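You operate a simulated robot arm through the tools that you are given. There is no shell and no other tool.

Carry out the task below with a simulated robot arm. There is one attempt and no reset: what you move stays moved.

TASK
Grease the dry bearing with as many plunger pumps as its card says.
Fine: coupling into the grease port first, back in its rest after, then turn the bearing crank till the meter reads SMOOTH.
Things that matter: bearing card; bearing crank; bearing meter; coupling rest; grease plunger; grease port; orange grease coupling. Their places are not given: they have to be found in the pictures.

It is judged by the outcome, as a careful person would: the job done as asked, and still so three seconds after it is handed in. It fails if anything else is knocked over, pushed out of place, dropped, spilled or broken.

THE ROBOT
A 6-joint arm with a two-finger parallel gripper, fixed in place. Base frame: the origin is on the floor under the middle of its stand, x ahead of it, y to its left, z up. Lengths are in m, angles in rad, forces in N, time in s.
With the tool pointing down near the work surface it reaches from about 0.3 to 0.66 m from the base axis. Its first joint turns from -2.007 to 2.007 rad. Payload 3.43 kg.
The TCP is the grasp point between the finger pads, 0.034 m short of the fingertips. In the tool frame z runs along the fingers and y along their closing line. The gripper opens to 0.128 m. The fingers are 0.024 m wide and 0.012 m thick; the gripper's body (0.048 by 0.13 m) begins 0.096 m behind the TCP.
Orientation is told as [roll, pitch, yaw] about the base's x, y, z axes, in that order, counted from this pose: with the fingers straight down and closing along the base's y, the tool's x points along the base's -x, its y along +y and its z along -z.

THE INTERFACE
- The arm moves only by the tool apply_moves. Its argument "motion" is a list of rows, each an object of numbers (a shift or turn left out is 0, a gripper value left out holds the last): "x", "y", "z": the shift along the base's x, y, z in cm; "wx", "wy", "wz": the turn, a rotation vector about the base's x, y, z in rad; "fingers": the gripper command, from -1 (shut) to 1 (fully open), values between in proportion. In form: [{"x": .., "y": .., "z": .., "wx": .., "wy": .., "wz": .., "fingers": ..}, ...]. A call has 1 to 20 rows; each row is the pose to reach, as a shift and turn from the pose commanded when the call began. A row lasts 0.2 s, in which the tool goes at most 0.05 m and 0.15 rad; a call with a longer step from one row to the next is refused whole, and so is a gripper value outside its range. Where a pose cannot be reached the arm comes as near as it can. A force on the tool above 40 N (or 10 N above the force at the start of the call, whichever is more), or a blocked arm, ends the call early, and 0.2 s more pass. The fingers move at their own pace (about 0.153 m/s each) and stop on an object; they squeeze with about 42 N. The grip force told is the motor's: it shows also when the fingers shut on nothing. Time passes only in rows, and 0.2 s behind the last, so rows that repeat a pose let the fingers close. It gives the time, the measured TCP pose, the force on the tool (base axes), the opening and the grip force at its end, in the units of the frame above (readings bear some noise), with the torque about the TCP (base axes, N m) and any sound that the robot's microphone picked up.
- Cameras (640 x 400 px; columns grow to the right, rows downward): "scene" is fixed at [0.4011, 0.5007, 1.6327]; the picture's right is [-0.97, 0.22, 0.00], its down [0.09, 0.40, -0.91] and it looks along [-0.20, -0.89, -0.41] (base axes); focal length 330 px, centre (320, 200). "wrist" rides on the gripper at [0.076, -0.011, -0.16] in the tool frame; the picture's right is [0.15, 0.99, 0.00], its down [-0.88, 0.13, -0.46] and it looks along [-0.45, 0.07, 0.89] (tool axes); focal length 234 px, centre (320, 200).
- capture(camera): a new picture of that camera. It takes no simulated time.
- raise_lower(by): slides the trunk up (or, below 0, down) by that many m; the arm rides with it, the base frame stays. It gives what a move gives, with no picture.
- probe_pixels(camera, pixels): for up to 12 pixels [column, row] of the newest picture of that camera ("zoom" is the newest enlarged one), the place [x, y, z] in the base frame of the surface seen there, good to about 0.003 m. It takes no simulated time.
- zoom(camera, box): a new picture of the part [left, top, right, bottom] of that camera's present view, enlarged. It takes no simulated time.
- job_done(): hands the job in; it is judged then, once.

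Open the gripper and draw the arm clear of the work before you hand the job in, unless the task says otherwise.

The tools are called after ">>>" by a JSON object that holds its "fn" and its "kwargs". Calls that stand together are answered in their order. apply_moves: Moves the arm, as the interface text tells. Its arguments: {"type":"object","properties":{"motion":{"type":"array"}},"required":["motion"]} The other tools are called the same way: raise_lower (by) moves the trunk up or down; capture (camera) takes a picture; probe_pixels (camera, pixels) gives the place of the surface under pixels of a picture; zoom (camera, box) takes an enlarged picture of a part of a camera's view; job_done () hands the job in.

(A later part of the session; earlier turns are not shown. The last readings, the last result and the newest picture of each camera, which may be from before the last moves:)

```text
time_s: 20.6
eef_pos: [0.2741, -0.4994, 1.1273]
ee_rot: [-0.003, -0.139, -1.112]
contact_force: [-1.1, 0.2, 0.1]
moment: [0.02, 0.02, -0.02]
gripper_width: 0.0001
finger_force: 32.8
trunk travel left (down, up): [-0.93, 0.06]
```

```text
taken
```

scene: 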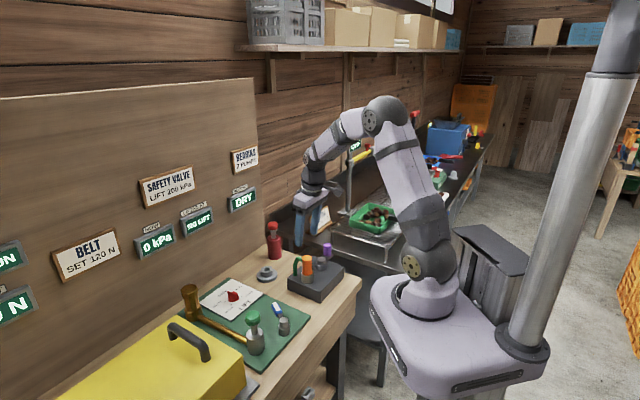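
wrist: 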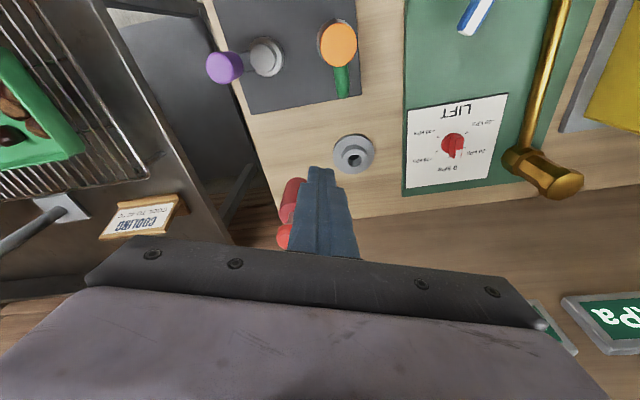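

The fingers are shut. Now I tilt the tool outward a further 0.39 rad about the radial-perpendicular axis, holding the TCP in place.

>>> {"fn": "apply_moves", "kwargs": {"motion": [{"wx": -0.116, "wy": -0.058}, {"wx": -0.233, "wy": -0.116}, {"wx": -0.349, "wy": -0.173}, {"wx": -0.349, "wy": -0.173}]}}

>>> {"fn": "capture", "kwargs": {"camera": "wrist"}}

>>> {"fn": "capture", "kwargs": {"camera": "scene"}}

```text
time_s: 21.6
eef_pos: [0.2752, -0.5005, 1.1267]
ee_rot: [-0.003, -0.53, -1.11]
contact_force: [-0.7, 0.2, 0.5]
moment: [0.04, 0.02, -0.01]
gripper_width: 0.0003
finger_force: 33.0
trunk travel left (down, up): [-0.93, 0.06]
```

```text
taken
```

wrist: 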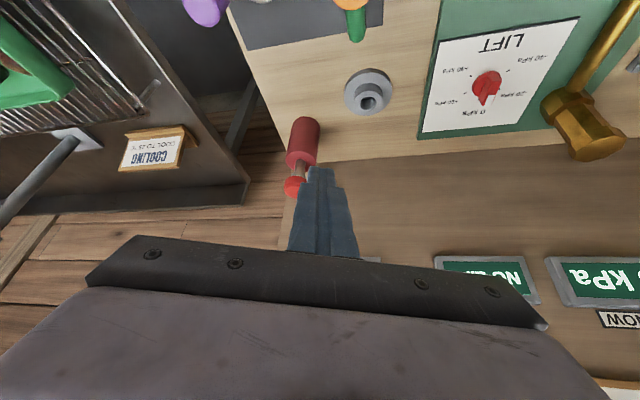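

```text
taken
```

scene: 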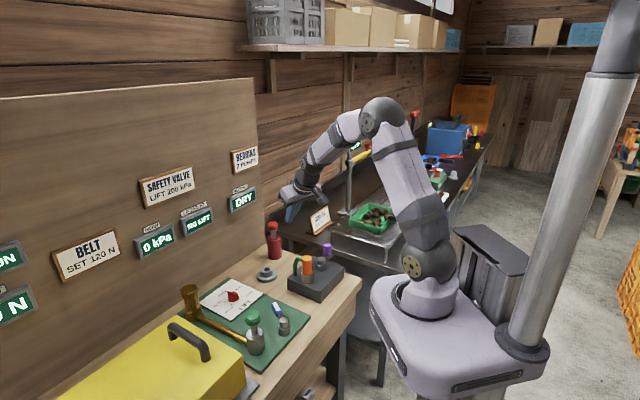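

The tool is tilted and clear. I zoom on the red plunger from the scene camera to measure its knob centre and the rod stroke.

>>> {"fn": "zoom", "kwargs": {"camera": "scene", "box": [253, 215, 293, 265]}}

>>> {"fn": "probe_pixels", "kwargs": {"camera": "zoom", "pixels": [[310, 80], [280, 82], [345, 82], [310, 68], [310, 92], [310, 120], [318, 150], [318, 170], [310, 185], [270, 200], [360, 200], [310, 230]]}}

```text
8.00 times, centred on (273, 240) of scene
```

zoom: 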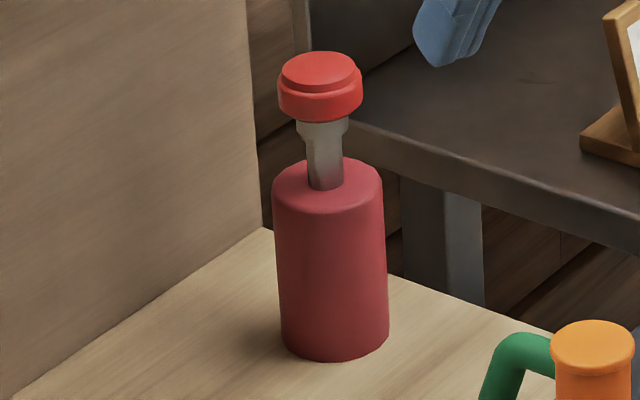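

```text
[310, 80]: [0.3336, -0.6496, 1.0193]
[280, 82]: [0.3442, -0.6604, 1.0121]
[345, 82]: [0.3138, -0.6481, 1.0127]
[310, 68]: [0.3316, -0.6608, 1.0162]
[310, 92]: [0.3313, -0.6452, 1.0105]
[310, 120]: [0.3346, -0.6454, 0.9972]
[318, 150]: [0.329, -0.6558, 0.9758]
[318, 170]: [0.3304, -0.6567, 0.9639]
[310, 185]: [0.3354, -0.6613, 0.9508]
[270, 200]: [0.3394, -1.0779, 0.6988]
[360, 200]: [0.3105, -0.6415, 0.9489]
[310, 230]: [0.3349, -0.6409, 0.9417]
```

Knob centre ≈ (0.326,-0.656), top z ≈ 1.017. I move the tilted, closed fingertips to hover about 4–5 cm over it.

>>> {"fn": "apply_moves", "kwargs": {"motion": [{"x": 1.2, "y": -3.8}, {"x": 2.4, "y": -7.6}, {"x": 3.6, "y": -11.3, "z": -0.5}, {"x": 4.78, "y": -14.95, "z": -1.7}, {"x": 4.78, "y": -14.95, "z": -2.7}, {"x": 4.78, "y": -14.95, "z": -2.7}]}}

>>> {"fn": "zoom", "kwargs": {"camera": "scene", "box": [233, 190, 313, 270]}}

>>> {"fn": "capture", "kwargs": {"camera": "wrist"}}

```text
time_s: 23.0
eef_pos: [0.3224, -0.6504, 1.0986]
ee_rot: [-0.003, -0.525, -1.11]
contact_force: [0.6, 0.4, 0.2]
moment: [-0.02, 0.01, 0.02]
gripper_width: 0.0
finger_force: 33.6
trunk travel left (down, up): [-0.93, 0.06]
```

```text
5.00 times, centred on (273, 230) of scene
```

zoom: 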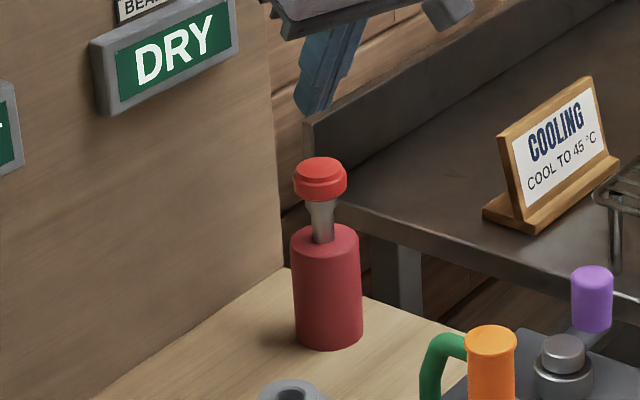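

```text
taken
```

wrist: 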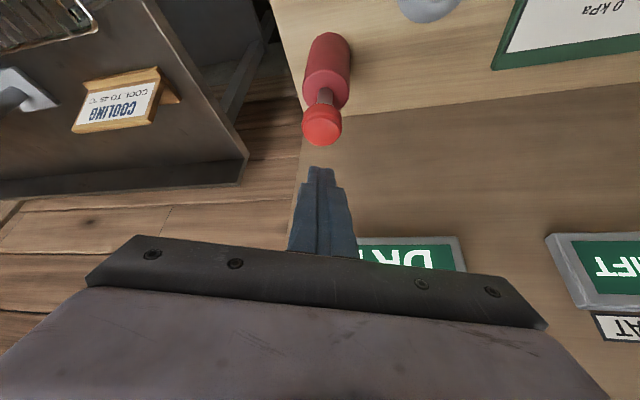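

The knob appears at (321,128) in the wrist view, roughly 4 mm to the tool's −y side of expectation. I probe it to refine.

>>> {"fn": "zoom", "kwargs": {"camera": "wrist", "box": [275, 85, 365, 165]}}

>>> {"fn": "probe_pixels", "kwargs": {"camera": "zoom", "pixels": [[325, 210], [295, 210], [355, 210], [325, 180], [325, 235], [325, 165]]}}

```text
5.00 times, centred on (320, 125) of wrist
```

zoom: 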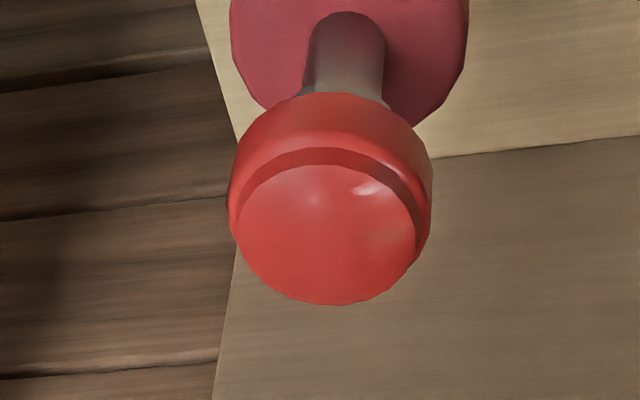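

```text
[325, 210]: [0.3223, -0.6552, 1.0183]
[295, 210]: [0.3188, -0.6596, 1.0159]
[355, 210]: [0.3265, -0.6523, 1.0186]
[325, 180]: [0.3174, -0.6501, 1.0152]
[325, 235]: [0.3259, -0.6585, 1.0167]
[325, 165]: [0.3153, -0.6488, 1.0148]
```

Best estimate of the knob centre is (0.3255,-0.658). I descend to just above the knob (about 5 mm gap).

>>> {"fn": "apply_moves", "kwargs": {"motion": [{"y": -0.15, "z": -2}, {"y": -0.15, "z": -4}, {"y": -0.15, "z": -4}]}}

>>> {"fn": "zoom", "kwargs": {"camera": "scene", "box": [243, 200, 303, 260]}}

>>> {"fn": "capture", "kwargs": {"camera": "wrist"}}

```text
time_s: 23.8
eef_pos: [0.3219, -0.6503, 1.0591]
ee_rot: [-0.003, -0.528, -1.11]
contact_force: [-0.2, 1.1, -1.2]
moment: [-0.01, -0.03, 0.01]
gripper_width: 0.0001
finger_force: 33.2
trunk travel left (down, up): [-0.93, 0.06]
```

```text
6.67 times, centred on (273, 230) of scene
```

zoom: 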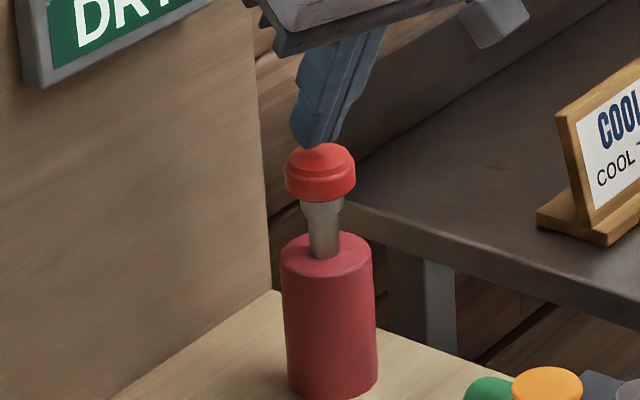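

```text
taken
```

wrist: 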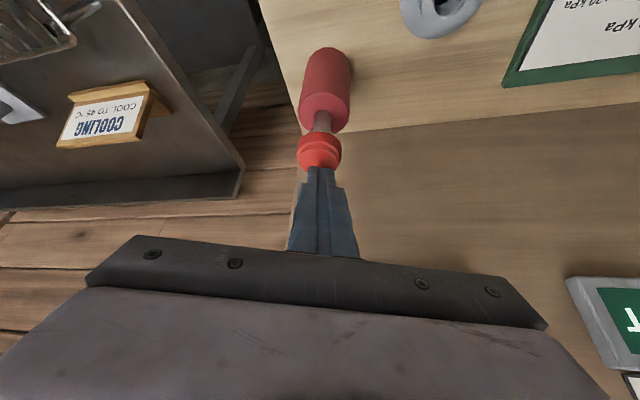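

The tips hover centred just above the knob. I press down ~1.2 cm slowly to feel the spring force.

>>> {"fn": "apply_moves", "kwargs": {"motion": [{"z": -0.4}, {"z": -0.8}, {"z": -1.2}, {"z": -1.6}]}}

>>> {"fn": "zoom", "kwargs": {"camera": "scene", "box": [243, 200, 303, 260]}}

```text
time_s: 24.8
eef_pos: [0.3207, -0.6513, 1.0453]
ee_rot: [-0.003, -0.528, -1.11]
contact_force: [0.6, 0.5, 1.8]
moment: [0.02, -0.04, 0.0]
gripper_width: 0.0
finger_force: 33.4
trunk travel left (down, up): [-0.93, 0.06]
```

```text
6.67 times, centred on (273, 230) of scene
```

zoom: 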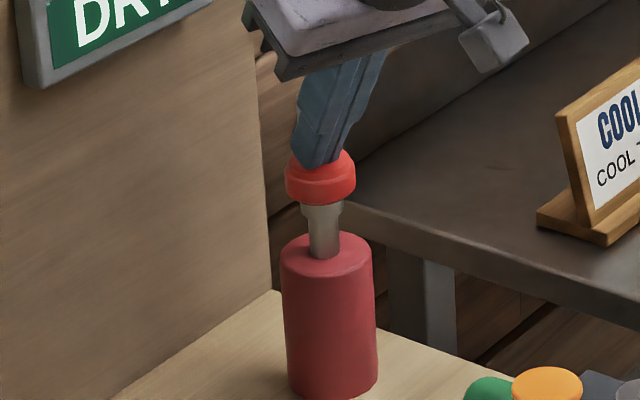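

Contact is just starting (1.8 N); the knob moved only ~1–2 mm. I keep pressing another 2 cm.

>>> {"fn": "apply_moves", "kwargs": {"motion": [{"z": -0.5}, {"z": -1.0}, {"z": -1.5}, {"z": -2.0}, {"z": -2.0}]}}

>>> {"fn": "zoom", "kwargs": {"camera": "scene", "box": [243, 200, 303, 260]}}

```text
time_s: 26.0
eef_pos: [0.3224, -0.6519, 1.0246]
ee_rot: [-0.003, -0.53, -1.11]
contact_force: [1.3, -1.1, 6.1]
moment: [-0.03, -0.06, -0.01]
gripper_width: 0.0001
finger_force: 33.0
trunk travel left (down, up): [-0.93, 0.06]
```

```text
6.67 times, centred on (273, 230) of scene
```

zoom: 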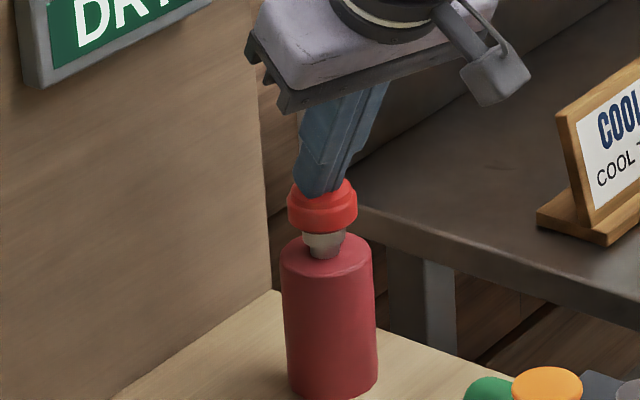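

The plunger has gone down ~2 cm with a soft spring (6 N). I continue in small steps to the bottom stop.

>>> {"fn": "apply_moves", "kwargs": {"motion": [{"z": -0.3}, {"z": -0.6}, {"z": -0.9}, {"z": -1.2}, {"z": -1.2}]}}

>>> {"fn": "zoom", "kwargs": {"camera": "scene", "box": [243, 200, 303, 260]}}

```text
time_s: 27.2
eef_pos: [0.3216, -0.651, 1.0126]
ee_rot: [-0.003, -0.531, -1.11]
contact_force: [2.2, -1.7, 9.6]
moment: [-0.13, -0.08, -0.04]
gripper_width: 0.0
finger_force: 33.0
trunk travel left (down, up): [-0.93, 0.06]
heard: click
```

```text
6.67 times, centred on (273, 230) of scene
```

zoom: 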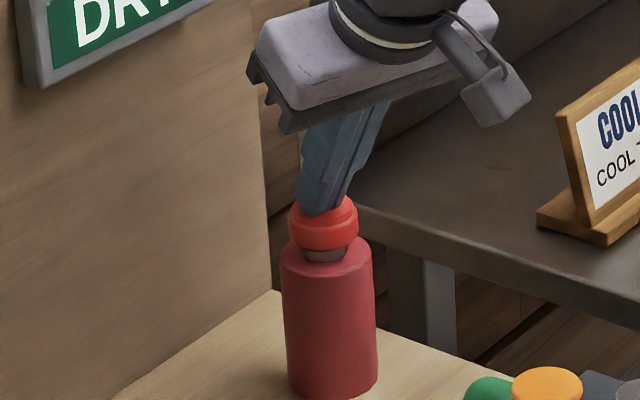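

A click was heard — first pump registered at TCP z ≈ 1.0126. I raise the tool fully so the plunger returns.

>>> {"fn": "apply_moves", "kwargs": {"motion": [{"z": 1.5}, {"z": 3}, {"z": 4.7}, {"z": 4.7}, {"z": 4.7}]}}

>>> {"fn": "zoom", "kwargs": {"camera": "scene", "box": [233, 190, 313, 270]}}

```text
time_s: 28.4
eef_pos: [0.3223, -0.6512, 1.0598]
ee_rot: [-0.003, -0.527, -1.11]
contact_force: [-1.2, 0.0, 0.1]
moment: [-0.03, -0.02, 0.03]
gripper_width: 0.0
finger_force: 32.9
trunk travel left (down, up): [-0.93, 0.06]
```

```text
5.00 times, centred on (273, 230) of scene
```

zoom: 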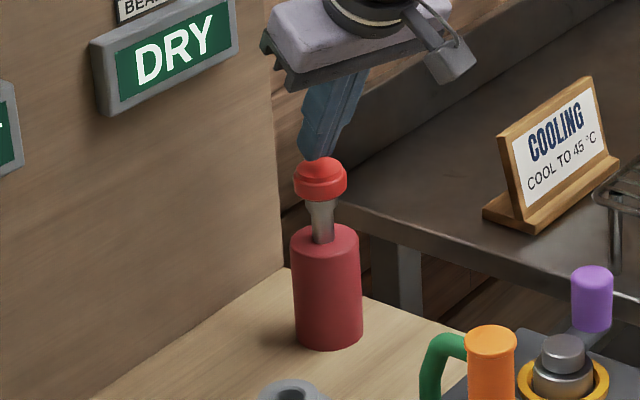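

The plunger has returned up and a yellow grease ring has appeared around the bearing pivot. I make the second stroke to the same depth.

>>> {"fn": "apply_moves", "kwargs": {"motion": [{"z": -0.8}, {"z": -1.6}, {"z": -2.4}, {"z": -3.0}, {"z": -3.6}, {"z": -4.0}, {"z": -4.4}, {"z": -4.7}, {"z": -4.7}]}}

>>> {"fn": "zoom", "kwargs": {"camera": "scene", "box": [233, 190, 313, 270]}}

```text
time_s: 30.4
eef_pos: [0.3218, -0.6512, 1.0123]
ee_rot: [-0.003, -0.532, -1.11]
contact_force: [2.8, -0.6, 9.6]
moment: [-0.08, -0.11, 0.04]
gripper_width: 0.0
finger_force: 33.7
trunk travel left (down, up): [-0.93, 0.06]
heard: click
```

```text
5.00 times, centred on (273, 230) of scene
```

zoom: 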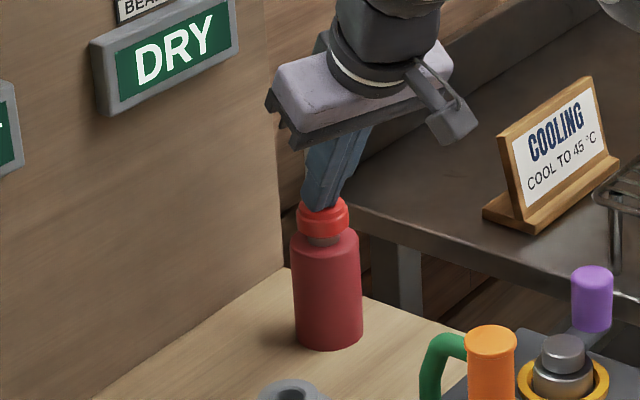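

Second click heard. I raise the tool well clear of the knob so the plunger returns and no further stroke can happen.

>>> {"fn": "apply_moves", "kwargs": {"motion": [{"z": 2}, {"z": 4.5}, {"z": 8}, {"z": 11}, {"z": 11}]}}

>>> {"fn": "capture", "kwargs": {"camera": "scene"}}

>>> {"fn": "zoom", "kwargs": {"camera": "scene", "box": [240, 210, 360, 310]}}

```text
time_s: 31.6
eef_pos: [0.3224, -0.6499, 1.1227]
ee_rot: [-0.003, -0.527, -1.11]
contact_force: [0.8, -0.5, 0.0]
moment: [0.01, 0.0, 0.02]
gripper_width: 0.0002
finger_force: 33.3
trunk travel left (down, up): [-0.93, 0.06]
```

```text
taken
```

scene: 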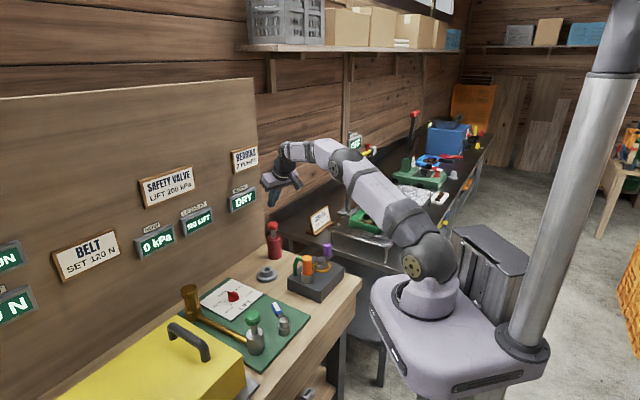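

```text
4.00 times, centred on (300, 260) of scene
```

zoom: 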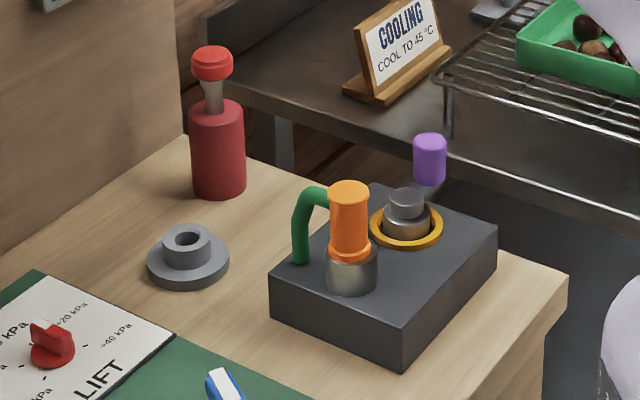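

The plunger is back up and the coupling still sits in the port. I retreat inward to (0.275,-0.50, 1.127).

>>> {"fn": "apply_moves", "kwargs": {"motion": [{"x": -1.2, "y": 3.8, "z": 0.4}, {"x": -2.4, "y": 7.6, "z": 0.4}, {"x": -3.6, "y": 11.3, "z": 0.4}, {"x": -4.72, "y": 14.94, "z": 0.4}, {"x": -4.72, "y": 14.94, "z": 0.4}]}}

>>> {"fn": "apply_moves", "kwargs": {"motion": [{"wx": 0.116, "wy": 0.058}, {"wx": 0.233, "wy": 0.116}, {"wx": 0.349, "wy": 0.173}, {"wx": 0.349, "wy": 0.173}]}}

>>> {"fn": "apply_moves", "kwargs": {"motion": [{"wz": 0.11, "x": -1, "y": 2.5}, {"wz": 0.22, "x": -2.5, "y": 5.5, "fingers": 0.2}, {"wz": 0.325, "x": -4, "y": 8.5}, {"wz": 0.325, "x": -4, "y": 8.5}]}}

>>> {"fn": "capture", "kwargs": {"camera": "wrist"}}

```text
time_s: 32.8
eef_pos: [0.2729, -0.5022, 1.1254]
ee_rot: [-0.002, -0.529, -1.109]
contact_force: [0.1, -0.5, -0.1]
moment: [0.0, 0.01, 0.02]
gripper_width: 0.0
finger_force: 33.2
trunk travel left (down, up): [-0.93, 0.06]
```

```text
time_s: 33.8
eef_pos: [0.2729, -0.5021, 1.1261]
ee_rot: [-0.003, -0.138, -1.109]
contact_force: [-0.2, -0.8, -1.1]
moment: [0.01, -0.03, 0.0]
gripper_width: 0.0001
finger_force: 33.1
trunk travel left (down, up): [-0.93, 0.06]
```

```text
time_s: 34.8
eef_pos: [0.2339, -0.4186, 1.125]
ee_rot: [-0.004, -0.139, -0.785]
contact_force: [0.8, 0.3, -0.8]
moment: [0.01, 0.0, 0.01]
gripper_width: 0.0766
finger_force: 0.1
trunk travel left (down, up): [-0.93, 0.06]
```

```text
taken
```

wrist: 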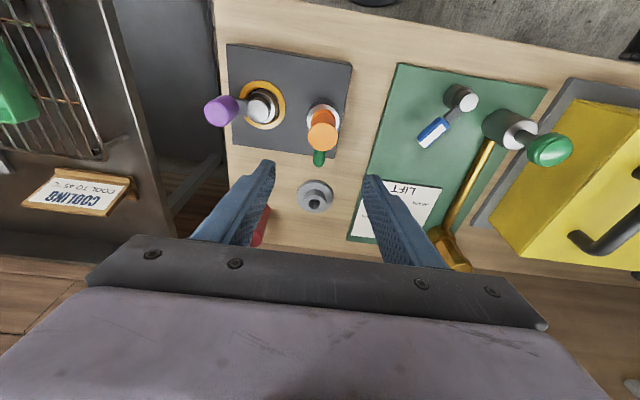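

I'm back over the port at the original yaw and tilt. I align to (0.2339,-0.4143) and lower around the coupling to z ≈ 0.995.

>>> {"fn": "apply_moves", "kwargs": {"motion": [{"y": 0.43, "z": -3}, {"y": 0.43, "z": -6}, {"y": 0.43, "z": -9}, {"y": 0.43, "z": -11.5}, {"y": 0.43, "z": -13}, {"y": 0.43, "z": -13}]}}

>>> {"fn": "capture", "kwargs": {"camera": "wrist"}}

>>> {"fn": "zoom", "kwargs": {"camera": "scene", "box": [280, 225, 350, 295]}}

```text
time_s: 36.2
eef_pos: [0.2333, -0.4125, 0.9948]
ee_rot: [-0.004, -0.139, -0.786]
contact_force: [-0.4, 0.2, -0.4]
moment: [-0.01, -0.01, 0.01]
gripper_width: 0.077
finger_force: 0.2
trunk travel left (down, up): [-0.93, 0.06]
```

```text
taken
```

wrist: 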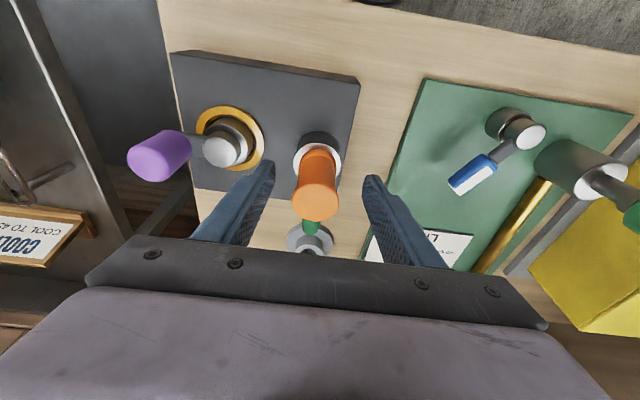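

```text
5.71 times, centred on (315, 260) of scene
```

zoom: 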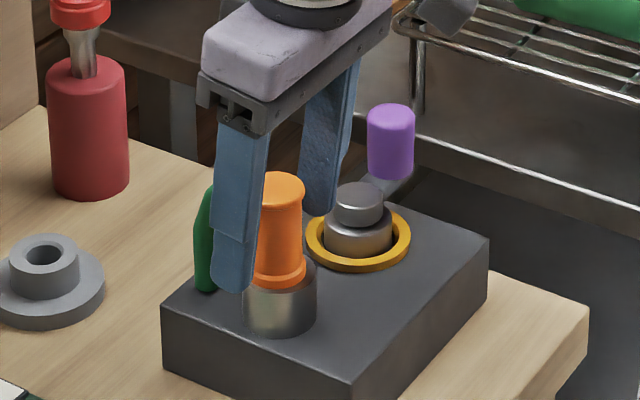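

The cap is at (316,200), about 2 mm to the left of the finger midline. I shift slightly, then close on the coupling.

>>> {"fn": "apply_moves", "kwargs": {"motion": [{"x": -0.1, "y": -0.2}, {"x": -0.1, "y": -0.2, "fingers": -1}, {"x": -0.1, "y": -0.2, "fingers": -1}, {"x": -0.1, "y": -0.2, "fingers": -1}, {"x": -0.1, "y": -0.2, "fingers": -1}]}}

>>> {"fn": "capture", "kwargs": {"camera": "wrist"}}

```text
time_s: 37.4
eef_pos: [0.2332, -0.4144, 0.9947]
ee_rot: [-0.003, -0.139, -0.786]
contact_force: [-2.0, -1.0, -0.8]
moment: [-0.12, 0.19, 0.03]
gripper_width: 0.0351
finger_force: 42.1
trunk travel left (down, up): [-0.93, 0.06]
```

```text
taken
```

wrist: 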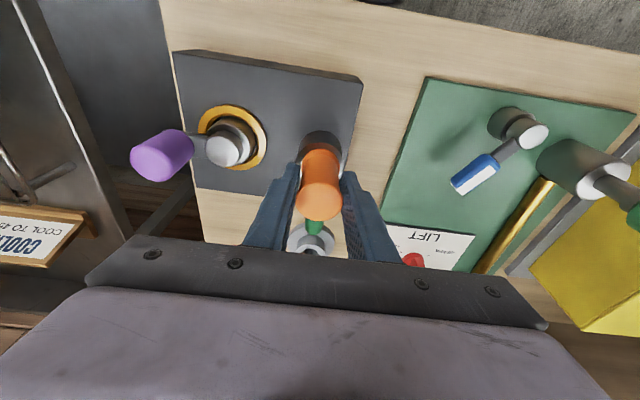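

Gripped (0.0351 m). I lift the coupling straight up 6 cm out of the port.

>>> {"fn": "apply_moves", "kwargs": {"motion": [{"z": 1}, {"z": 2}, {"z": 3.5}, {"z": 5}, {"z": 6.2}, {"z": 6.2}]}}

>>> {"fn": "zoom", "kwargs": {"camera": "scene", "box": [270, 215, 350, 295]}}

```text
time_s: 38.8
eef_pos: [0.2337, -0.4139, 1.0585]
ee_rot: [-0.004, -0.138, -0.786]
contact_force: [0.0, 1.0, -2.3]
moment: [0.0, 0.03, 0.0]
gripper_width: 0.0346
finger_force: 41.9
trunk travel left (down, up): [-0.93, 0.06]
```

```text
5.00 times, centred on (310, 255) of scene
```

zoom: 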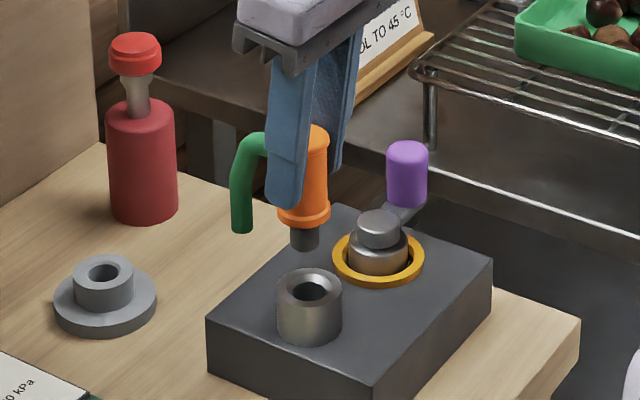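

The coupling is out. I carry it to above the rest at (0.367,-0.5345).

>>> {"fn": "apply_moves", "kwargs": {"motion": [{"x": 3.3, "y": -3.0}, {"x": 6.6, "y": -6.0}, {"x": 9.9, "y": -9.0}, {"x": 12.4, "y": -11.2}, {"x": 13.35, "y": -12.05}, {"x": 13.35, "y": -12.05}]}}

>>> {"fn": "zoom", "kwargs": {"camera": "wrist", "box": [270, 80, 370, 160]}}

>>> {"fn": "zoom", "kwargs": {"camera": "scene", "box": [230, 215, 310, 295]}}

```text
time_s: 40.2
eef_pos: [0.3673, -0.5359, 1.0584]
ee_rot: [-0.004, -0.137, -0.786]
contact_force: [-0.3, 0.3, -1.3]
moment: [0.01, 0.02, -0.02]
gripper_width: 0.0349
finger_force: 42.4
trunk travel left (down, up): [-0.93, 0.06]
```

```text
5.00 times, centred on (320, 120) of wrist
```

zoom: 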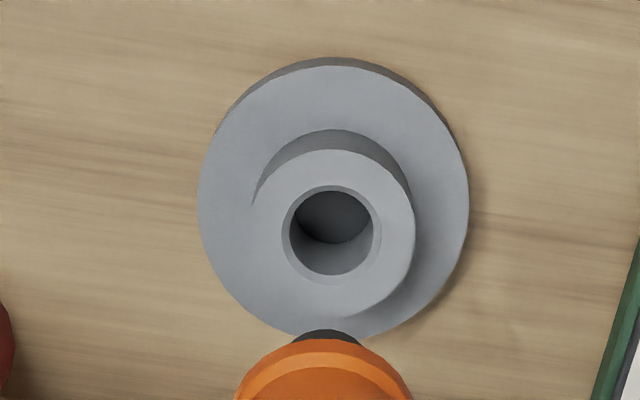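

```text
5.00 times, centred on (270, 255) of scene
```

zoom: 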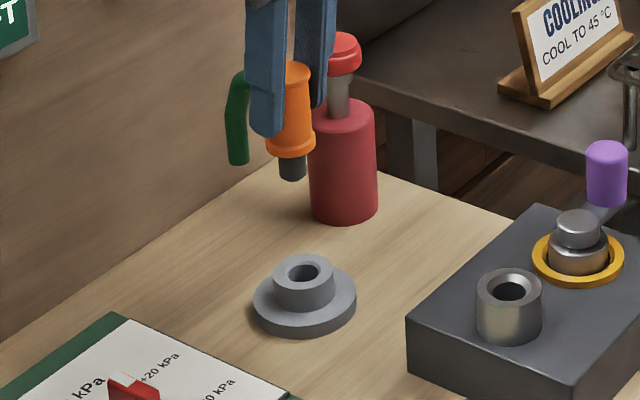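

The hole centre is at (322,127), within 1 mm of where it was just after the original lift. I descend most of the way and check.

>>> {"fn": "apply_moves", "kwargs": {"motion": [{"x": 0.05, "z": -2.5}, {"x": 0.05, "z": -5}, {"x": 0.05, "z": -7.5}, {"x": 0.05, "z": -8.3}, {"x": 0.05, "z": -8.3}]}}

>>> {"fn": "zoom", "kwargs": {"camera": "scene", "box": [245, 235, 295, 285]}}

>>> {"fn": "zoom", "kwargs": {"camera": "wrist", "box": [270, 110, 370, 190]}}

```text
time_s: 41.4
eef_pos: [0.3672, -0.5356, 0.9737]
ee_rot: [-0.005, -0.138, -0.786]
contact_force: [-0.3, -0.2, -1.9]
moment: [-0.01, 0.01, 0.0]
gripper_width: 0.0349
finger_force: 41.8
trunk travel left (down, up): [-0.93, 0.06]
```

```text
8.00 times, centred on (270, 260) of scene
```

zoom: 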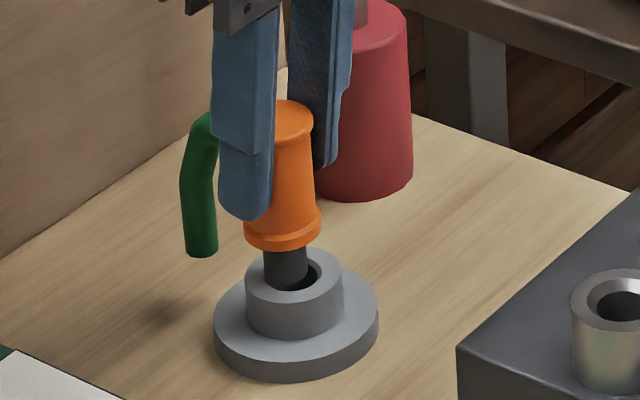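

```text
5.00 times, centred on (320, 150) of wrist
```

zoom: 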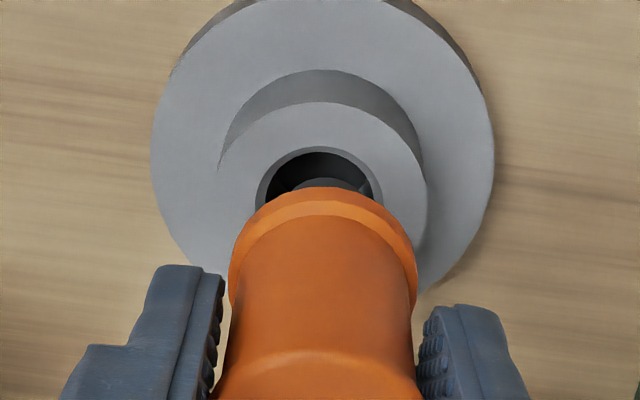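

I need to check the plug's centring over the rest hole more precisely, so I zoom in tighter on both views.

>>> {"fn": "zoom", "kwargs": {"camera": "scene", "box": [256, 254, 284, 282]}}

>>> {"fn": "zoom", "kwargs": {"camera": "wrist", "box": [290, 130, 350, 170]}}

```text
14.29 times, centred on (270, 268) of scene
```

zoom: 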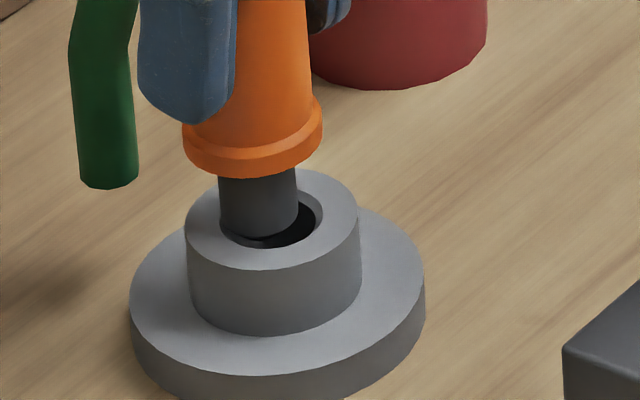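

```text
10.00 times, centred on (320, 150) of wrist
```

zoom: 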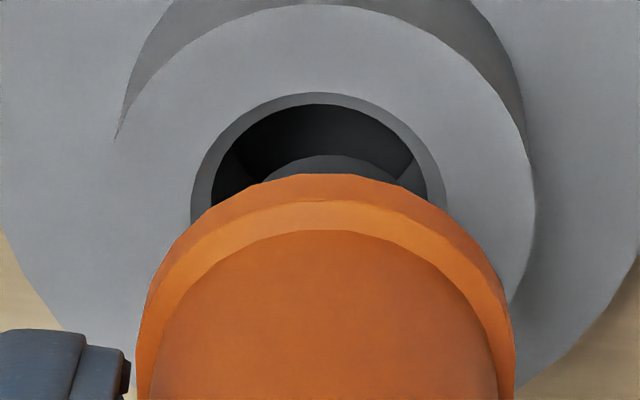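

I take the full wrist view to compare the cap centre, flange centre and plug position.

>>> {"fn": "zoom", "kwargs": {"camera": "wrist", "box": [270, 130, 370, 230]}}

>>> {"fn": "probe_pixels", "kwargs": {"camera": "zoom", "pixels": [[320, 270], [320, 300], [320, 330], [320, 360], [300, 320], [340, 320], [320, 225], [320, 180], [320, 145]]}}

```text
4.00 times, centred on (320, 180) of wrist
```

zoom: 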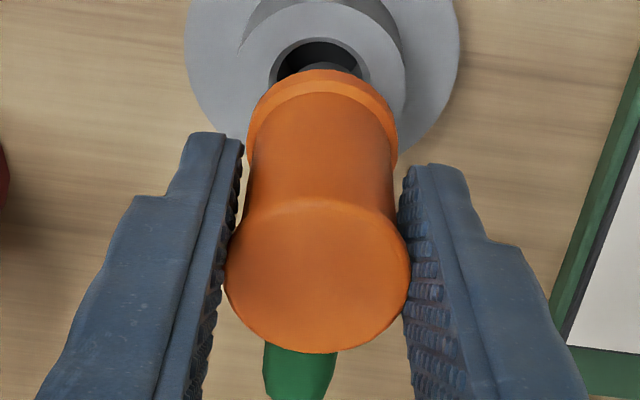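

```text
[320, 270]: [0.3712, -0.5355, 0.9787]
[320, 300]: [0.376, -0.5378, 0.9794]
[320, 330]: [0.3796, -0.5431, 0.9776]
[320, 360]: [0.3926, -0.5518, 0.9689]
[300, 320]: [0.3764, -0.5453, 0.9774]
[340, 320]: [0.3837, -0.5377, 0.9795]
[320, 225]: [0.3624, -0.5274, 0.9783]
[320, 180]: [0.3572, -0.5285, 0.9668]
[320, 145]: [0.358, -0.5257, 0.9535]
```

The coupling is upright but sits about 4 mm in +x and 1.6 mm in −y from the hole centre. I raise 0.8 cm, shift by (−0.38,+0.16) cm, and re-check.

>>> {"fn": "apply_moves", "kwargs": {"motion": [{"z": 0.8}, {"x": -0.2, "y": 0.08, "z": 0.8}, {"x": -0.38, "y": 0.16, "z": 0.8}, {"x": -0.38, "y": 0.16, "z": 0.8}]}}

>>> {"fn": "zoom", "kwargs": {"camera": "scene", "box": [256, 254, 284, 282]}}

>>> {"fn": "zoom", "kwargs": {"camera": "wrist", "box": [290, 130, 350, 170]}}

```text
time_s: 42.4
eef_pos: [0.3638, -0.5342, 0.9816]
ee_rot: [-0.005, -0.138, -0.786]
contact_force: [0.1, 0.0, -1.2]
moment: [0.0, 0.01, -0.03]
gripper_width: 0.0346
finger_force: 41.8
trunk travel left (down, up): [-0.93, 0.06]
```

```text
14.29 times, centred on (270, 268) of scene
```

zoom: 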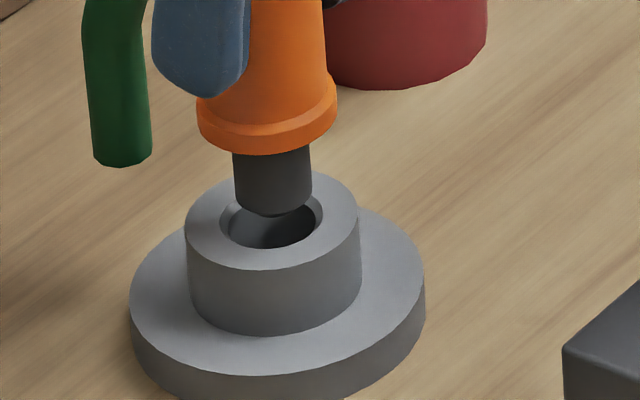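

```text
10.00 times, centred on (320, 150) of wrist
```

zoom: 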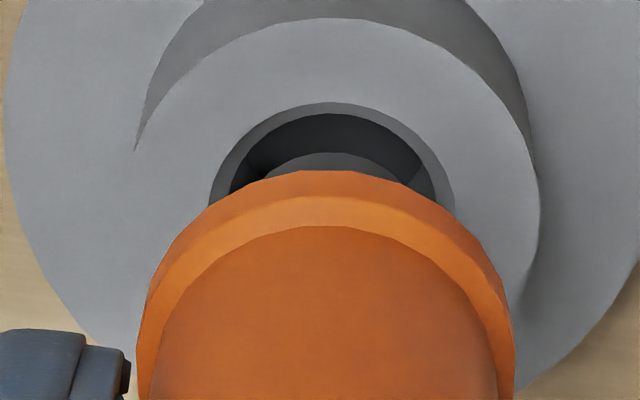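

Now the plug is centred on the hole in both views (scene: plug 272 vs rim 272; wrist: 335 vs 332). I lower 1.8 cm and check the force.

>>> {"fn": "apply_moves", "kwargs": {"motion": [{"z": -0.5}, {"z": -0.9}, {"z": -1.2}, {"z": -1.5}, {"z": -1.8}, {"z": -1.8}]}}

>>> {"fn": "zoom", "kwargs": {"camera": "scene", "box": [256, 254, 284, 282]}}

```text
time_s: 43.8
eef_pos: [0.3639, -0.5333, 0.964]
ee_rot: [-0.004, -0.141, -0.786]
contact_force: [1.7, -1.3, -0.7]
moment: [-0.11, -0.14, -0.01]
gripper_width: 0.0348
finger_force: 42.1
trunk travel left (down, up): [-0.93, 0.06]
```

```text
14.29 times, centred on (270, 268) of scene
```

zoom: 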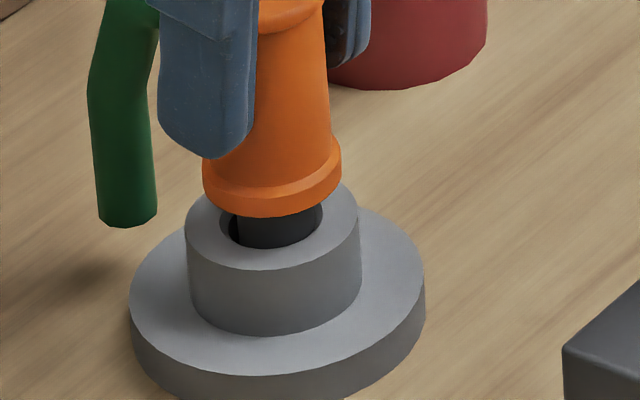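

The plug is in the hole with only a 2 N side load. I shift 0.6 mm to relieve it and keep lowering.

>>> {"fn": "apply_moves", "kwargs": {"motion": [{"x": 0.05, "y": -0.04, "z": -0.4}, {"x": 0.05, "y": -0.04, "z": -0.8}, {"x": 0.05, "y": -0.04, "z": -1.2}, {"x": 0.05, "y": -0.04, "z": -1.5}, {"x": 0.05, "y": -0.04, "z": -1.5}]}}

>>> {"fn": "zoom", "kwargs": {"camera": "scene", "box": [256, 254, 284, 282]}}

```text
time_s: 45.0
eef_pos: [0.365, -0.5342, 0.9502]
ee_rot: [-0.005, -0.14, -0.786]
contact_force: [0.7, 0.3, 3.2]
moment: [0.05, -0.05, -0.01]
gripper_width: 0.0349
finger_force: 42.6
trunk travel left (down, up): [-0.93, 0.06]
```

```text
14.29 times, centred on (270, 268) of scene
```

zoom: 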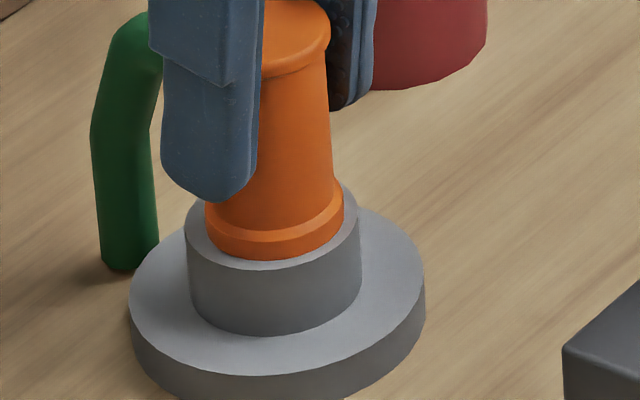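

The flange now appears to be at the bush rim. I probe the cap top (seated ≈ 0.953–0.954) to confirm.

>>> {"fn": "zoom", "kwargs": {"camera": "wrist", "box": [270, 130, 370, 230]}}

>>> {"fn": "probe_pixels", "kwargs": {"camera": "zoom", "pixels": [[320, 250], [320, 270], [320, 300], [320, 330], [290, 280], [350, 280]]}}

>>> {"fn": "zoom", "kwargs": {"camera": "scene", "box": [250, 240, 290, 280]}}

>>> {"fn": "probe_pixels", "kwargs": {"camera": "zoom", "pixels": [[298, 130], [290, 125], [298, 140], [285, 255], [285, 240], [285, 262], [250, 275], [210, 285]]}}

```text
4.00 times, centred on (320, 180) of wrist
```

zoom: 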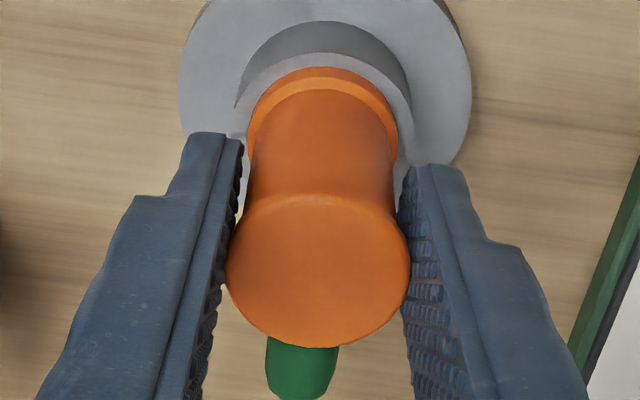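

```text
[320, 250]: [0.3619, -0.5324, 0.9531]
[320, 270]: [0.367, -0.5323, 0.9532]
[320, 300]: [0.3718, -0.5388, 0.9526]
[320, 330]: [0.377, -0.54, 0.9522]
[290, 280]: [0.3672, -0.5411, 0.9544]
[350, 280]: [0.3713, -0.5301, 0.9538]
```

```text
10.00 times, centred on (270, 260) of scene
```

zoom: 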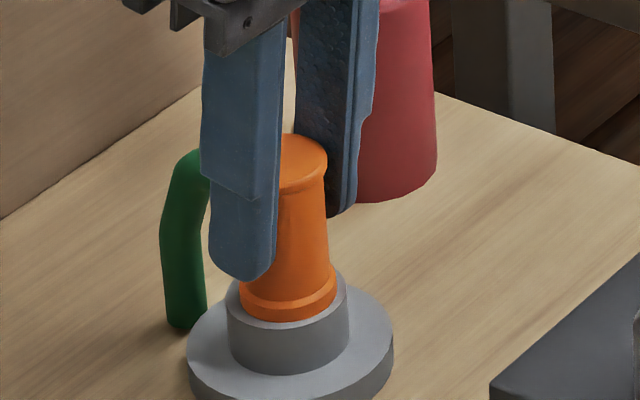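

```text
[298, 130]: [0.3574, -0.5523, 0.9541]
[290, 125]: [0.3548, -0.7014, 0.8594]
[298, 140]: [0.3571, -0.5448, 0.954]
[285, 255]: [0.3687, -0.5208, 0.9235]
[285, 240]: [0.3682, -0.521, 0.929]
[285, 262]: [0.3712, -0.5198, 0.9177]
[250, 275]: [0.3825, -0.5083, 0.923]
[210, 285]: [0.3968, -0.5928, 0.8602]
```

The cap top reads ≈ 0.953, the same as originally — the coupling is seated in its rest. I release by opening the fingers.

>>> {"fn": "apply_moves", "kwargs": {"motion": [{"z": -0.05}, {"z": -0.05, "fingers": 0.2}, {"z": -0.05, "fingers": 0.2}, {"z": -0.05, "fingers": 0.2}]}}

>>> {"fn": "zoom", "kwargs": {"camera": "scene", "box": [250, 240, 290, 280]}}

>>> {"fn": "capture", "kwargs": {"camera": "wrist"}}

```text
time_s: 46.0
eef_pos: [0.3639, -0.5336, 0.9498]
ee_rot: [-0.003, -0.137, -0.787]
contact_force: [-1.0, 0.3, 0.2]
moment: [-0.01, -0.01, -0.02]
gripper_width: 0.0768
finger_force: 0.1
trunk travel left (down, up): [-0.93, 0.06]
```

```text
10.00 times, centred on (270, 260) of scene
```

zoom: 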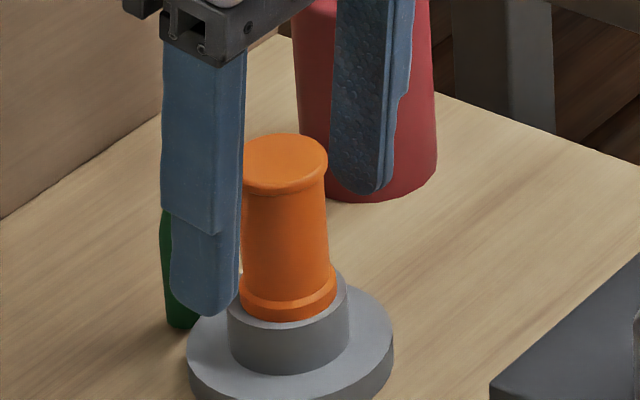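

```text
taken
```

wrist: 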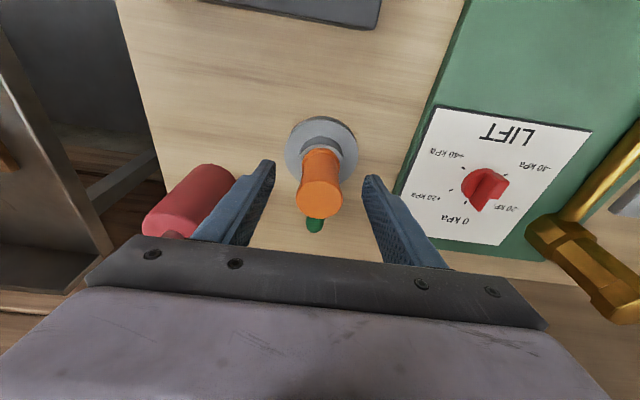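

The coupling rests as it did at the start. I raise the tool straight up, then head toward the crank.

>>> {"fn": "apply_moves", "kwargs": {"motion": [{"z": 2}, {"z": 5}, {"z": 9}, {"z": 13}, {"z": 13}]}}

>>> {"fn": "zoom", "kwargs": {"camera": "scene", "box": [240, 210, 360, 310]}}

```text
time_s: 47.2
eef_pos: [0.3642, -0.5345, 1.0792]
ee_rot: [-0.002, -0.138, -0.784]
contact_force: [-0.1, 0.4, -0.7]
moment: [0.03, -0.01, 0.02]
gripper_width: 0.077
finger_force: 0.0
trunk travel left (down, up): [-0.93, 0.06]
```

```text
4.00 times, centred on (300, 260) of scene
```

zoom: 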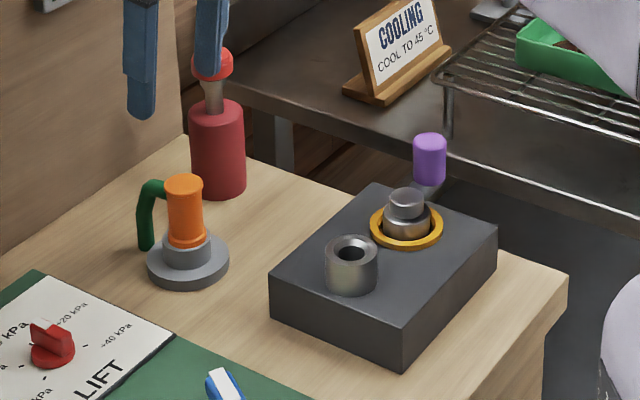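

The coupling is back in the rest and the port is free. I move above the crank at z ≈ 1.10 and straighten the tool.

>>> {"fn": "apply_moves", "kwargs": {"motion": [{"x": -4, "y": 1.5, "z": 1}, {"x": -8, "y": 3, "z": 2}, {"x": -12, "y": 4.3, "z": 2, "wx": 0.05, "wy": 0.05}, {"x": -16, "y": 5.5, "z": 2, "wx": 0.097, "wy": 0.097}, {"x": -19.4, "y": 6.4, "z": 2, "wx": 0.097, "wy": 0.097}, {"x": -19.4, "y": 6.4, "z": 2, "wx": 0.097, "wy": 0.097}]}}

>>> {"fn": "capture", "kwargs": {"camera": "wrist"}}

>>> {"fn": "capture", "kwargs": {"camera": "scene"}}

```text
time_s: 48.6
eef_pos: [0.1694, -0.4697, 1.0984]
ee_rot: [-0.003, 0.001, -0.786]
contact_force: [-0.5, 0.2, -1.1]
moment: [0.05, 0.02, -0.01]
gripper_width: 0.0769
finger_force: 0.0
trunk travel left (down, up): [-0.93, 0.06]
```

```text
taken
```

wrist: 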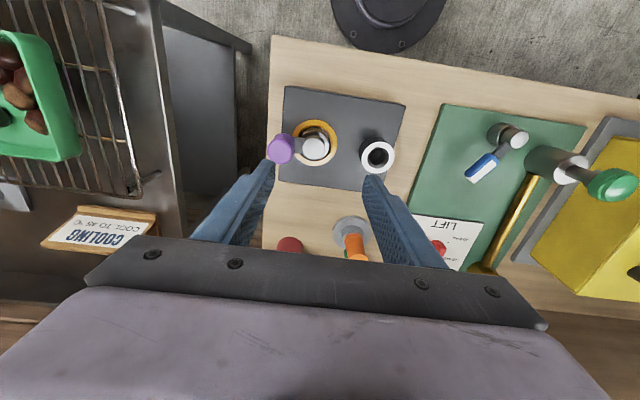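

```text
taken
```

scene: 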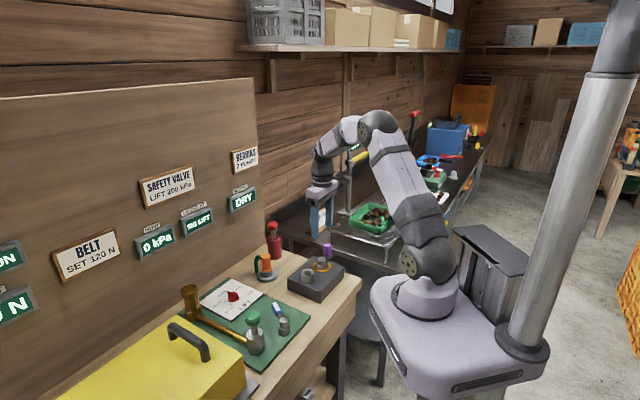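

I zoom on the crank in the wrist view, and probe the handle and pivot.

>>> {"fn": "zoom", "kwargs": {"camera": "wrist", "box": [250, 105, 410, 195]}}

>>> {"fn": "probe_pixels", "kwargs": {"camera": "zoom", "pixels": [[115, 195], [90, 195], [140, 195], [115, 165], [115, 220], [250, 180], [225, 180], [275, 180], [250, 155], [250, 205], [175, 190], [330, 180]]}}

>>> {"fn": "zoom", "kwargs": {"camera": "scene", "box": [305, 235, 345, 285]}}

>>> {"fn": "probe_pixels", "kwargs": {"camera": "zoom", "pixels": [[335, 75], [335, 100], [335, 120], [335, 140], [300, 165], [270, 175], [270, 195], [220, 210]]}}

```text
4.00 times, centred on (330, 150) of wrist
```

zoom: 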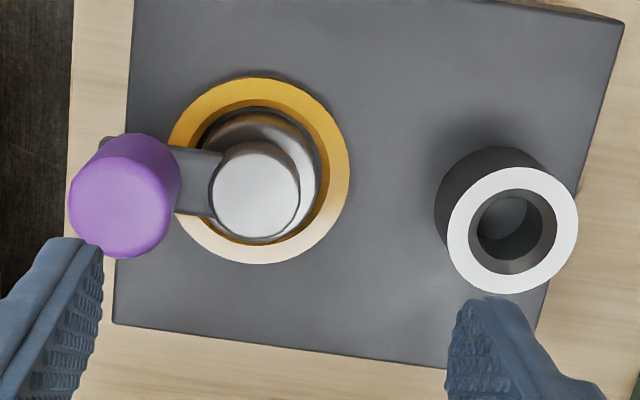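

```text
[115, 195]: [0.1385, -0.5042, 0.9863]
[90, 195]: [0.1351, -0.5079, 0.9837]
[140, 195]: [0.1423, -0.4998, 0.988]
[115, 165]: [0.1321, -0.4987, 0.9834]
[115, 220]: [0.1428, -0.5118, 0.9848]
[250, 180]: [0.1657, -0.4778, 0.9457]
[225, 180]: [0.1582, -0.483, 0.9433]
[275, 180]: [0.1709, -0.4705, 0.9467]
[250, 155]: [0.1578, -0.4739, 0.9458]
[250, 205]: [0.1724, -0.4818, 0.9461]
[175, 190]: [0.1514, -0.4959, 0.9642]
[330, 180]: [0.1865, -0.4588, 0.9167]
```

```text
8.00 times, centred on (325, 260) of scene
```

zoom: 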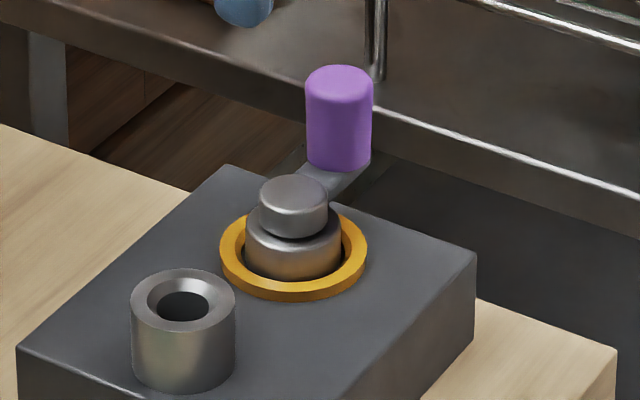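

```text
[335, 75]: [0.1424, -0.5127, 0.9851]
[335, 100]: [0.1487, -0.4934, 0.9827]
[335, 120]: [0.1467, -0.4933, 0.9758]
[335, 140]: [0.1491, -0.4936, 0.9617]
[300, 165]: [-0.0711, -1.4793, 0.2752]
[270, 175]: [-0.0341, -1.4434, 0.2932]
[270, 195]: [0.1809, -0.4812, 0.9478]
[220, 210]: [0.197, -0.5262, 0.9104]
```

Handle centre ≈ (0.141,-0.505) (top z 0.987), pivot ≈ (0.168,-0.477), crank radius ≈ 3.9 cm. I check the neighbouring rack/table for clearance before rotating the tool to grip the handle tangentially.

>>> {"fn": "probe_pixels", "kwargs": {"camera": "scene", "pixels": [[335, 232], [345, 238], [380, 258], [400, 268], [360, 240], [375, 230], [325, 228], [340, 262], [350, 290], [320, 215]]}}

>>> {"fn": "probe_pixels", "kwargs": {"camera": "wrist", "pixels": [[170, 100], [170, 180], [140, 190], [130, 120], [80, 150], [60, 60], [90, 230], [240, 60], [200, 120], [250, 150], [275, 60], [270, 200]]}}

```text
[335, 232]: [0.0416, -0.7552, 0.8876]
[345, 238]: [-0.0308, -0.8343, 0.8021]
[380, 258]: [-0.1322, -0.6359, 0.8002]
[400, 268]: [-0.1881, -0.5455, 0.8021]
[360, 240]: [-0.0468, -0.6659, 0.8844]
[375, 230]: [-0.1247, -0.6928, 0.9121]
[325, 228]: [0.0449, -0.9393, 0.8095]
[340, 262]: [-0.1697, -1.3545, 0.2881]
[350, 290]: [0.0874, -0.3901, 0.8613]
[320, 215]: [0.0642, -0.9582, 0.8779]
```

```text
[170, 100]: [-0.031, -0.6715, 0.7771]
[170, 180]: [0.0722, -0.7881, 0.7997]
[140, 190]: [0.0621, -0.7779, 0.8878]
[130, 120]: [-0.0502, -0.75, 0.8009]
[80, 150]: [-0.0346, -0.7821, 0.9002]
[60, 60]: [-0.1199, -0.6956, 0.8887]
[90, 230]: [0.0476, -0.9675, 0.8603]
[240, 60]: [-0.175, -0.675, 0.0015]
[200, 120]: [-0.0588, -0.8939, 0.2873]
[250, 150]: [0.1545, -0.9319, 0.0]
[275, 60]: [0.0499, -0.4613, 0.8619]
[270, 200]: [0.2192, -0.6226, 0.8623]
```

No obstacles near. I rotate the tool to yaw −2.356 (closing tangentially to the crank) while moving above the handle.

>>> {"fn": "apply_moves", "kwargs": {"motion": [{"wz": -0.143, "fingers": 0.0}, {"wz": -0.286}, {"wz": -0.429}, {"wz": -0.571}, {"wz": -0.714}, {"wz": -0.857, "x": -0.7, "y": -0.9}, {"wz": -1.0, "x": -1.4, "y": -1.8}, {"wz": -1.143, "x": -2.1, "y": -2.7}, {"wz": -1.286, "x": -2.84, "y": -3.53}, {"wz": -1.429, "x": -2.84, "y": -3.53}, {"wz": -1.571, "x": -2.84, "y": -3.53}, {"wz": -1.571, "x": -2.84, "y": -3.53}]}}

>>> {"fn": "capture", "kwargs": {"camera": "wrist"}}

>>> {"fn": "capture", "kwargs": {"camera": "scene"}}

```text
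time_s: 51.2
eef_pos: [0.1416, -0.5047, 1.0996]
ee_rot: [-0.002, -0.001, -2.357]
contact_force: [0.3, -0.6, 0.5]
moment: [0.02, 0.0, 0.02]
gripper_width: 0.064
finger_force: 0.1
trunk travel left (down, up): [-0.93, 0.06]
```

```text
taken
```

wrist: 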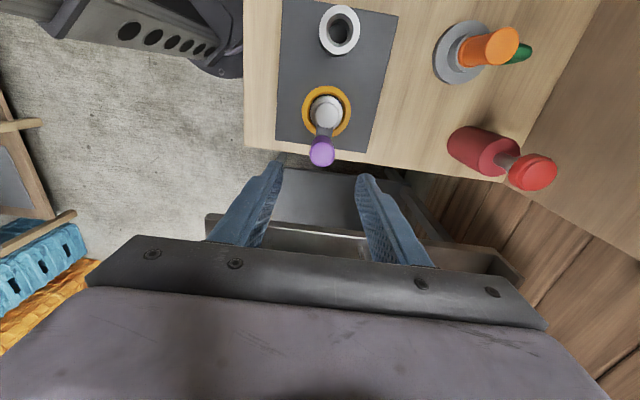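

```text
taken
```

scene: 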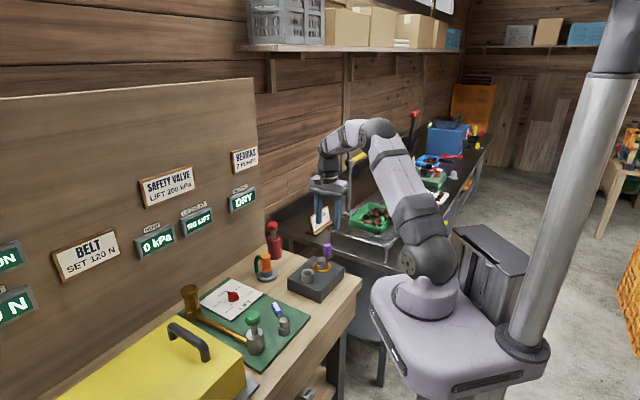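

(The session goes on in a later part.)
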